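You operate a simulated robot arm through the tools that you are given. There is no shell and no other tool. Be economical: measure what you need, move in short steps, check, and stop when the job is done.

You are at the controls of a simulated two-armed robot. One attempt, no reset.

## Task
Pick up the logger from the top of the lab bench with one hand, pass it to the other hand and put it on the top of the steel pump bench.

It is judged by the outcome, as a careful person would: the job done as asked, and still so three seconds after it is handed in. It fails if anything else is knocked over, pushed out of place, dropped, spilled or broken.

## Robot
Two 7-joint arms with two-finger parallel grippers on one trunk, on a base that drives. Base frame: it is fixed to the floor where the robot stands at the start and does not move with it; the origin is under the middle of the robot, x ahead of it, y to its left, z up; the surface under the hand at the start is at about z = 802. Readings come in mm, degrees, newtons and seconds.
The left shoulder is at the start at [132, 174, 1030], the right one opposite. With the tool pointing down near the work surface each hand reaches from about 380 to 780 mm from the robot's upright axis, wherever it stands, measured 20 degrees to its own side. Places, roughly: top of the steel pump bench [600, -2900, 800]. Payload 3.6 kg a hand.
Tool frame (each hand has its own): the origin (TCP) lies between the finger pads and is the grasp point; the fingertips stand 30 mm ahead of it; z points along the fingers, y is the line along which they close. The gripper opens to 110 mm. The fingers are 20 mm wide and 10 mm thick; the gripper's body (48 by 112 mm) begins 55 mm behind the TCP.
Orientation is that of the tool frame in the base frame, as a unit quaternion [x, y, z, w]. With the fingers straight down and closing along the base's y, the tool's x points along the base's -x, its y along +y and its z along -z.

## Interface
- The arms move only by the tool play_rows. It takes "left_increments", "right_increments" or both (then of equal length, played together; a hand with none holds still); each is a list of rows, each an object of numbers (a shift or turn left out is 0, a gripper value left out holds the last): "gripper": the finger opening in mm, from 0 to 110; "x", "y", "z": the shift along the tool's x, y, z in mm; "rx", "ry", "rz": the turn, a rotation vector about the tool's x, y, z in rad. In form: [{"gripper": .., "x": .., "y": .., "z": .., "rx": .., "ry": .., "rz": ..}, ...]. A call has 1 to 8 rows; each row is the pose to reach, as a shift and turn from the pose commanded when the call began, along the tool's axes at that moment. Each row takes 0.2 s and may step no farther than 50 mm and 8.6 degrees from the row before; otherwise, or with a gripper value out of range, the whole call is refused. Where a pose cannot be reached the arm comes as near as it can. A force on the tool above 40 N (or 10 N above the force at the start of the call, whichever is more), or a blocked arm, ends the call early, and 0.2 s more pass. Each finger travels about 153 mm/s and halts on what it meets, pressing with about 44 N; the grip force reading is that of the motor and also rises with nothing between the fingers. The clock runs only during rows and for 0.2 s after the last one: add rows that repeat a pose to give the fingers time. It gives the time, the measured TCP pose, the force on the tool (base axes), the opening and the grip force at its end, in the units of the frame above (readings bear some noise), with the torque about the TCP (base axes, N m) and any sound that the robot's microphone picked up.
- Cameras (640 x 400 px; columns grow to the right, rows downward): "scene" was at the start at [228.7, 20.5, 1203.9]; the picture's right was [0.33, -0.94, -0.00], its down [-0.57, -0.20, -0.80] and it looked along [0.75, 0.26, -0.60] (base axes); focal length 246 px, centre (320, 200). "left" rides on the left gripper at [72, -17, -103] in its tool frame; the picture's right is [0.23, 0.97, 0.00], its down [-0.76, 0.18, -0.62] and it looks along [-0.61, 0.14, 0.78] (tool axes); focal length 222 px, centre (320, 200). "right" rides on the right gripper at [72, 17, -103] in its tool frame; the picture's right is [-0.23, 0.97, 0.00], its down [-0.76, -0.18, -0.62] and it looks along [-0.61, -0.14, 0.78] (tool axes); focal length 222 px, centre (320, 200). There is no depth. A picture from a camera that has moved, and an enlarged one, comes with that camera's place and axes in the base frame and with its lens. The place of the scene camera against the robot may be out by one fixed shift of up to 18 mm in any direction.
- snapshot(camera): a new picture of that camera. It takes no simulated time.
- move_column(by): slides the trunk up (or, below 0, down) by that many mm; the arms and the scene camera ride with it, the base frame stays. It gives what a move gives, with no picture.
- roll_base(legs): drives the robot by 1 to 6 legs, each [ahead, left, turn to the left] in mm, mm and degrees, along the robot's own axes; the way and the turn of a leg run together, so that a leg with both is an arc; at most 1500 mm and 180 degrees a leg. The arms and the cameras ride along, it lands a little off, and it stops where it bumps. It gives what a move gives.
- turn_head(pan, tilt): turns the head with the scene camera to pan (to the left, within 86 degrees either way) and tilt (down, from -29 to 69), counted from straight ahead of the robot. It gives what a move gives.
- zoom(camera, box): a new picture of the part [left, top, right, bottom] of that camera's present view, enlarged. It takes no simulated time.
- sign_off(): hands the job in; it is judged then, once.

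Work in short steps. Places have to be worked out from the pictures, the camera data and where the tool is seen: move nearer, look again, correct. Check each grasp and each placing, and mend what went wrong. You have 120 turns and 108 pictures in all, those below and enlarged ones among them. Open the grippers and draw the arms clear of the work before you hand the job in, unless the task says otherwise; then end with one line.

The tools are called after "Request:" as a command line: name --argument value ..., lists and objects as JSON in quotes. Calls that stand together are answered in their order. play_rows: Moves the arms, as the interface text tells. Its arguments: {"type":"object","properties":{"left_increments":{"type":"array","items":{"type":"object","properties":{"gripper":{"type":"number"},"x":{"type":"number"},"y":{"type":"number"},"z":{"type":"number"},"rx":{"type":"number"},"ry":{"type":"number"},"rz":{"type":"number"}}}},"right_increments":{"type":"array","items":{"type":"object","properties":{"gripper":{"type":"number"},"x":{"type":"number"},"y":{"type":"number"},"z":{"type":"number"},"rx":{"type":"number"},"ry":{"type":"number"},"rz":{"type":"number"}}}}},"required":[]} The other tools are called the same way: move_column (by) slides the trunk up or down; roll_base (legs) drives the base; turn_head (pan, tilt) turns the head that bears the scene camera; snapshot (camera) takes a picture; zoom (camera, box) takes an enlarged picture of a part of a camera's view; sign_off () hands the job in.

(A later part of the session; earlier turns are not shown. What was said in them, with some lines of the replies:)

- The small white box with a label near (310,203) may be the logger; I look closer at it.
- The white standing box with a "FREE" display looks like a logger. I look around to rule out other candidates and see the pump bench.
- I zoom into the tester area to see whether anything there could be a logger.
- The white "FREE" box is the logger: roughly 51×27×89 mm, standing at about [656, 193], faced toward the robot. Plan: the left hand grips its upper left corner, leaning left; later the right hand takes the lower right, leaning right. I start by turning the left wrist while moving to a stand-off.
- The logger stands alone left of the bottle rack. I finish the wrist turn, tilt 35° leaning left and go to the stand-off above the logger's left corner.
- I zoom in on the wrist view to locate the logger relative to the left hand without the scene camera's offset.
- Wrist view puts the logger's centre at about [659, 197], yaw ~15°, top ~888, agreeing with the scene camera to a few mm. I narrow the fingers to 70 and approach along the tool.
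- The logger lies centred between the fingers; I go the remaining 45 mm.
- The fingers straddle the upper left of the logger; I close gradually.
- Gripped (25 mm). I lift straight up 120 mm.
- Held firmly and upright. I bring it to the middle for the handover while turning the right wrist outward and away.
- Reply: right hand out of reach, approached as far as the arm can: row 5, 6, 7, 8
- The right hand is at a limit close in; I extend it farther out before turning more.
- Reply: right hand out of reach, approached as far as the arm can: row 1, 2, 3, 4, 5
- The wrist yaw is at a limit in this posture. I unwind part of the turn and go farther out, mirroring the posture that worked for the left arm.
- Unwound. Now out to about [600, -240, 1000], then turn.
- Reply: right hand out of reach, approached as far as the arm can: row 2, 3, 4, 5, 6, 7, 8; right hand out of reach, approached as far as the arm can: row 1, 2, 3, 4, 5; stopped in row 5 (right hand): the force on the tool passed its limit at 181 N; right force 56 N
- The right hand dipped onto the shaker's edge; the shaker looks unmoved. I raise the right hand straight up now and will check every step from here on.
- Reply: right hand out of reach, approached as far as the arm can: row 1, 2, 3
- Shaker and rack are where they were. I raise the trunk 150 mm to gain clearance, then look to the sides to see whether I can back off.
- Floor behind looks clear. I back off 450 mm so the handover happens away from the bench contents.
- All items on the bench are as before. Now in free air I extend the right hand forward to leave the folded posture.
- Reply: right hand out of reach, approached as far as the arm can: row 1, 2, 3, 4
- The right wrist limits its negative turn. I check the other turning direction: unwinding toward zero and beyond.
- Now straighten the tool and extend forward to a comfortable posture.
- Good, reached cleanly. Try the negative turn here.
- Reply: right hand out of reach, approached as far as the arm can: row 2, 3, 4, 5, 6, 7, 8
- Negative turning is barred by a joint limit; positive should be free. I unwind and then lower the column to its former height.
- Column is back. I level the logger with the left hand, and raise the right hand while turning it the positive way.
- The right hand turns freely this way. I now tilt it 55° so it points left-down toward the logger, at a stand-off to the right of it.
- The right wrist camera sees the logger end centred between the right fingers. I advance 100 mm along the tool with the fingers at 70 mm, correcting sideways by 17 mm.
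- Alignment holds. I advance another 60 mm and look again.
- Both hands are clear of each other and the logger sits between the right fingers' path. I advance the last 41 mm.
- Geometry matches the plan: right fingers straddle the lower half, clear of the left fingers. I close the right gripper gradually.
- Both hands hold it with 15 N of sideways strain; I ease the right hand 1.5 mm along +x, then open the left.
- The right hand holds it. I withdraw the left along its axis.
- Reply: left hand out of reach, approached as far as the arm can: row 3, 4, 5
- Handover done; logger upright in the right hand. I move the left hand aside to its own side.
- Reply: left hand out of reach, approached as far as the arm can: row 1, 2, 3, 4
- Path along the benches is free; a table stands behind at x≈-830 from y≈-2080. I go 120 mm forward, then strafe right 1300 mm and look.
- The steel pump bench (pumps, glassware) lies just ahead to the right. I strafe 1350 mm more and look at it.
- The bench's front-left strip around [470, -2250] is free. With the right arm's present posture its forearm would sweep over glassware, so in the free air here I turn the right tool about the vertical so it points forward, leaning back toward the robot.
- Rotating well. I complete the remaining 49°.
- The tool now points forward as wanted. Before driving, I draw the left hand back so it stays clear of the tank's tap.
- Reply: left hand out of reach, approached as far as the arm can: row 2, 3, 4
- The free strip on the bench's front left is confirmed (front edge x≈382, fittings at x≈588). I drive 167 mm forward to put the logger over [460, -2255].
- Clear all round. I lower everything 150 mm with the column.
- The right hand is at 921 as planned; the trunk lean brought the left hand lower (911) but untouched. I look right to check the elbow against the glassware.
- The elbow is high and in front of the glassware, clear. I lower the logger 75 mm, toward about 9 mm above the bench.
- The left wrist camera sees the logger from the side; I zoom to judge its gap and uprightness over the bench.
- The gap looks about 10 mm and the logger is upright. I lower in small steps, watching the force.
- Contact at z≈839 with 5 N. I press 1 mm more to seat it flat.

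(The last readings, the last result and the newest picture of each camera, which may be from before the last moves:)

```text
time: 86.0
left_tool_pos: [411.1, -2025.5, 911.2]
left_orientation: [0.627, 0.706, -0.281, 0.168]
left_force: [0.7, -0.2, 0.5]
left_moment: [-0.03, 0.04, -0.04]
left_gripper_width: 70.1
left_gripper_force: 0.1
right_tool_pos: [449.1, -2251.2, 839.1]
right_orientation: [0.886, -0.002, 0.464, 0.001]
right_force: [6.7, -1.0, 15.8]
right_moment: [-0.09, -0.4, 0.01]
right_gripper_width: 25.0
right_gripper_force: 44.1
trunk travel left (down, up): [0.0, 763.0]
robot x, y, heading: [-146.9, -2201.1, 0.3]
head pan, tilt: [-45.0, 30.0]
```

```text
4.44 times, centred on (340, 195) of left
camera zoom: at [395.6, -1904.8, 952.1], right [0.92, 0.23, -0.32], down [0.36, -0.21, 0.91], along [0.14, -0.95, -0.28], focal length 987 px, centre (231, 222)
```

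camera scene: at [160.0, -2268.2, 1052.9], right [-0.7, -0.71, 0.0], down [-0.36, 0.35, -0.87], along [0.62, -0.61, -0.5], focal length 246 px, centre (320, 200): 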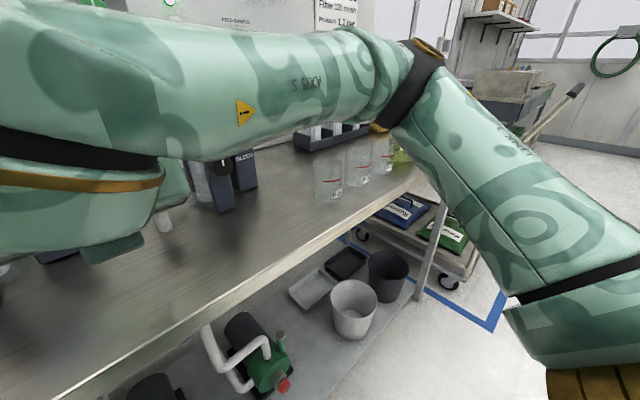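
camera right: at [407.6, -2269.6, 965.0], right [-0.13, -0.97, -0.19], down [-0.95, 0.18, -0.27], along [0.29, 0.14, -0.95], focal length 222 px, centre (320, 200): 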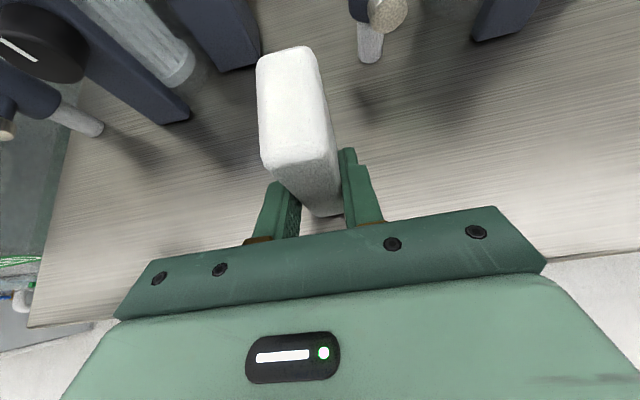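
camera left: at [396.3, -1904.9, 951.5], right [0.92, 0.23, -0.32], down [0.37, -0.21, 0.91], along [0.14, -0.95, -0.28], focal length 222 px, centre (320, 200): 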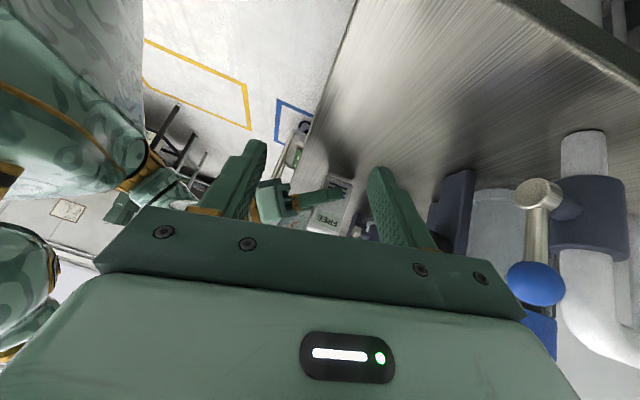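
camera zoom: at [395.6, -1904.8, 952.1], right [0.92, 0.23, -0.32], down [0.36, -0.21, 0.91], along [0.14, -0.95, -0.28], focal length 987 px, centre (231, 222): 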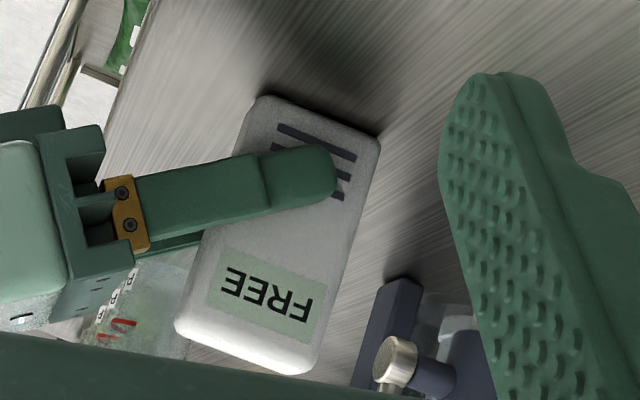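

Force 16 N acts near the logger's middle, so it is flat on the steel. I ease off slightly and open gently.

Request:
play_rows --right_increments '[{"x": 0.4, "z": -0.3}, {"x": 0.4, "z": -0.3, "gripper": 26}, {"x": 0.4, "z": -0.3, "gripper": 30}, {"x": 0.4, "z": -0.3, "gripper": 40}, {"x": 0.4, "z": -0.3, "gripper": 55}, {"x": 0.4, "z": -0.3, "gripper": 70}]'

Request:
snapshot --camera "left"

Request:
snapshot --camera "right"

```text
time: 87.4
left_tool_pos: [413.0, -2023.8, 909.8]
left_orientation: [0.627, 0.707, -0.281, 0.168]
left_force: [-0.1, 0.5, -0.6]
left_moment: [-0.01, -0.01, -0.03]
left_gripper_width: 70.0
left_gripper_force: 0.1
right_tool_pos: [449.1, -2251.9, 838.9]
right_orientation: [0.886, -0.004, 0.463, 0.002]
right_force: [0.2, -0.4, 0.1]
right_moment: [-0.02, -0.01, 0.0]
right_gripper_width: 70.0
right_gripper_force: 0.0
trunk travel left (down, up): [0.0, 763.0]
robot x, y, heading: [-144.8, -2195.7, 0.5]
head pan, tilt: [-45.0, 30.0]
```

```text
46 pictures are left
camera left: at [396.2, -1904.9, 951.5], right [0.92, 0.23, -0.32], down [0.37, -0.21, 0.91], along [0.14, -0.95, -0.28], focal length 222 px, centre (320, 200)
```

left: 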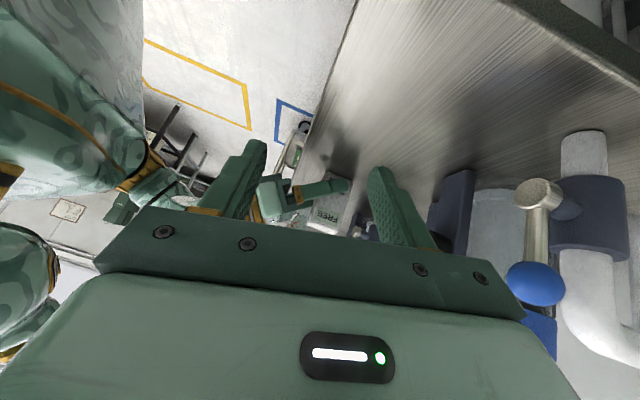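

```text
45 pictures are left
camera right: at [406.0, -2268.5, 958.1], right [-0.13, -0.97, -0.19], down [-0.95, 0.18, -0.27], along [0.29, 0.14, -0.95], focal length 222 px, centre (320, 200)
```

right: 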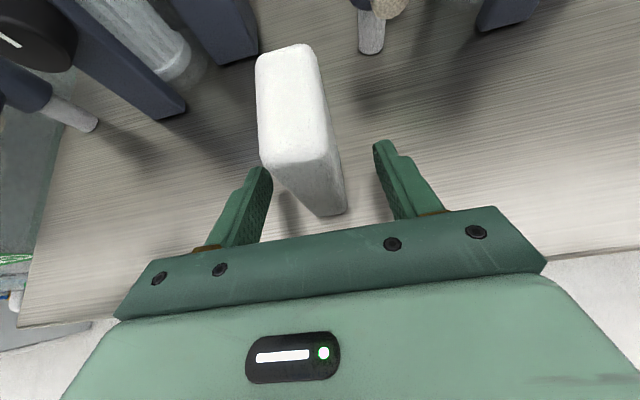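

It stands free. I withdraw the right hand along its axis in small steps.

Request:
play_rows --right_increments '[{"z": -15}, {"z": -30}, {"z": -50}, {"z": -70}]'

Request:
snapshot --camera "right"

```text
time: 88.4
left_tool_pos: [412.9, -2024.9, 910.6]
left_orientation: [0.626, 0.707, -0.28, 0.171]
left_force: [0.7, 0.2, 0.2]
left_moment: [0.01, 0.03, -0.03]
left_gripper_width: 70.0
left_gripper_force: 0.0
right_tool_pos: [392.8, -2251.8, 880.0]
right_orientation: [0.887, -0.002, 0.462, 0.0]
right_force: [0.0, 0.0, 0.6]
right_moment: [0.02, -0.01, 0.03]
right_gripper_width: 70.0
right_gripper_force: 0.1
trunk travel left (down, up): [0.0, 763.0]
robot x, y, heading: [-143.0, -2198.6, 0.8]
head pan, tilt: [-45.0, 30.0]
```

```text
44 pictures are left
camera right: at [349.0, -2269.4, 998.7], right [-0.13, -0.97, -0.19], down [-0.95, 0.18, -0.27], along [0.29, 0.14, -0.95], focal length 222 px, centre (320, 200)
```

right: 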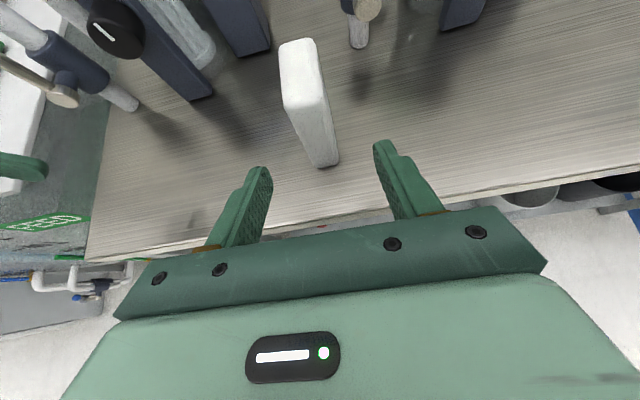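

The fingers are past the logger and clear of it. I back the base off 250 mm and look.

Request:
roll_base --legs '[[-250, 0, 0]]'

Request:
turn_head --pan 0 --tilt 25

Request:
snapshot --camera "scene"

Request:
snapshot --camera "right"

```text
time: 90.2
left_tool_pos: [150.5, -2025.7, 910.4]
left_orientation: [0.625, 0.708, -0.281, 0.17]
left_force: [-0.2, -0.6, 0.0]
left_moment: [0.02, -0.01, 0.0]
left_gripper_width: 69.8
left_gripper_force: 0.1
right_tool_pos: [133.4, -2251.3, 879.4]
right_orientation: [0.887, 0.0, 0.462, -0.001]
right_force: [-0.6, -0.7, 0.2]
right_moment: [-0.02, 0.0, 0.0]
right_gripper_width: 69.8
right_gripper_force: 0.1
trunk travel left (down, up): [0.0, 763.0]
robot x, y, heading: [-407.8, -2195.9, 0.8]
head pan, tilt: [-45.0, 30.0]
```

```text
time: 91.3
left_tool_pos: [151.4, -2024.4, 911.4]
left_orientation: [0.625, 0.708, -0.282, 0.169]
left_force: [0.5, 0.6, 0.4]
left_moment: [-0.01, -0.02, 0.0]
left_gripper_width: 69.8
left_gripper_force: 0.1
right_tool_pos: [133.3, -2251.5, 879.9]
right_orientation: [0.886, 0.0, 0.463, 0.0]
right_force: [-0.1, 0.0, -0.1]
right_moment: [-0.01, 0.0, 0.0]
right_gripper_width: 69.8
right_gripper_force: 0.1
trunk travel left (down, up): [0.0, 763.0]
robot x, y, heading: [-405.7, -2202.0, 0.9]
head pan, tilt: [0.0, 25.0]
```

```text
43 pictures are left
camera scene: at [-72.4, -2204.7, 1060.9], right [0.01, -1.0, 0.0], down [-0.42, 0.0, -0.91], along [0.91, 0.01, -0.42], focal length 246 px, centre (320, 200)
```

scene: 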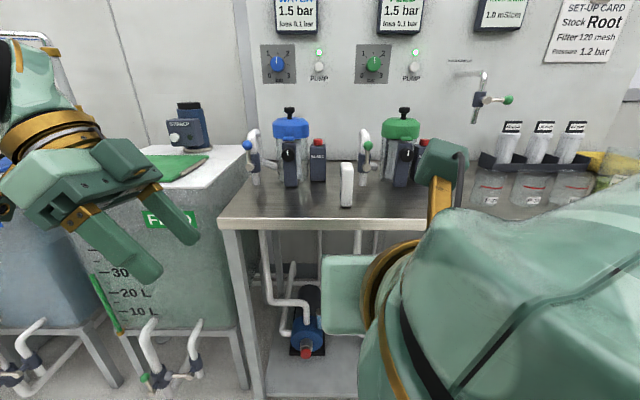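

```text
42 pictures are left
camera right: at [89.8, -2269.1, 998.5], right [-0.13, -0.97, -0.19], down [-0.95, 0.18, -0.27], along [0.29, 0.14, -0.95], focal length 222 px, centre (320, 200)
```

right: 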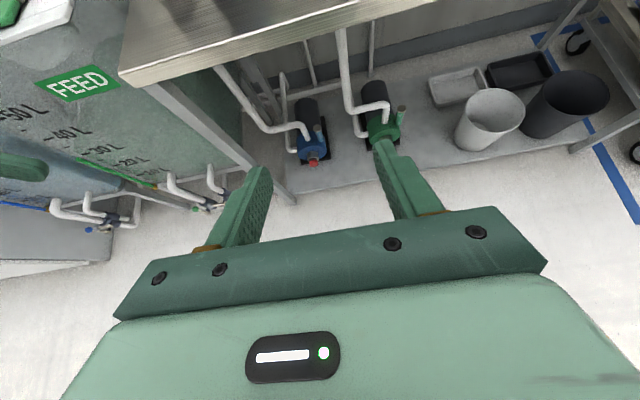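

The logger stands upright and alone on the steel bench, everything else undisturbed. I open both grippers fully and hand in.

Request:
play_rows --left_increments '[{"gripper": 110}, {"gripper": 110}]' --right_increments '[{"gripper": 110}, {"gripper": 110}]'

Request:
zoom --camera "scene" --box '[220, 90, 460, 240]'

Request:
sign_off

```text
time: 92.0
left_tool_pos: [151.6, -2025.4, 911.3]
left_orientation: [0.626, 0.707, -0.281, 0.17]
left_force: [0.3, -0.7, -0.3]
left_moment: [0.01, 0.0, 0.01]
left_gripper_width: 110.4
left_gripper_force: 0.0
right_tool_pos: [132.3, -2250.6, 879.3]
right_orientation: [0.887, 0.001, 0.462, -0.001]
right_force: [0.0, -0.1, 0.3]
right_moment: [0.01, 0.02, -0.04]
right_gripper_width: 109.7
right_gripper_force: 0.1
trunk travel left (down, up): [0.0, 763.0]
robot x, y, heading: [-404.5, -2200.1, 0.8]
head pan, tilt: [0.0, 25.0]
```

```text
2.67 times, centred on (340, 165) of scene
camera zoom: at [-72.4, -2204.6, 1060.9], right [0.01, -1.0, 0.0], down [-0.42, -0.01, -0.91], along [0.91, 0.01, -0.42], focal length 655 px, centre (267, 293)
```

zoom: 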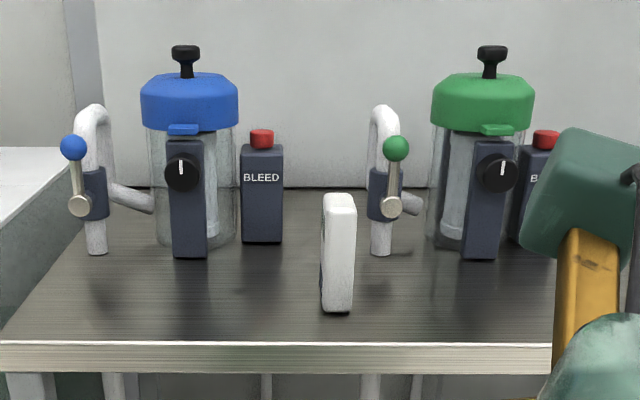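

```text
The job is handed in.
```

The logger was picked up with the left hand, passed to the right, and now stands upright on the steel pump bench with both hands clear; on the way the right hand struck the shaker on the lab bench (181 N), but in the pictures the shaker had not moved.
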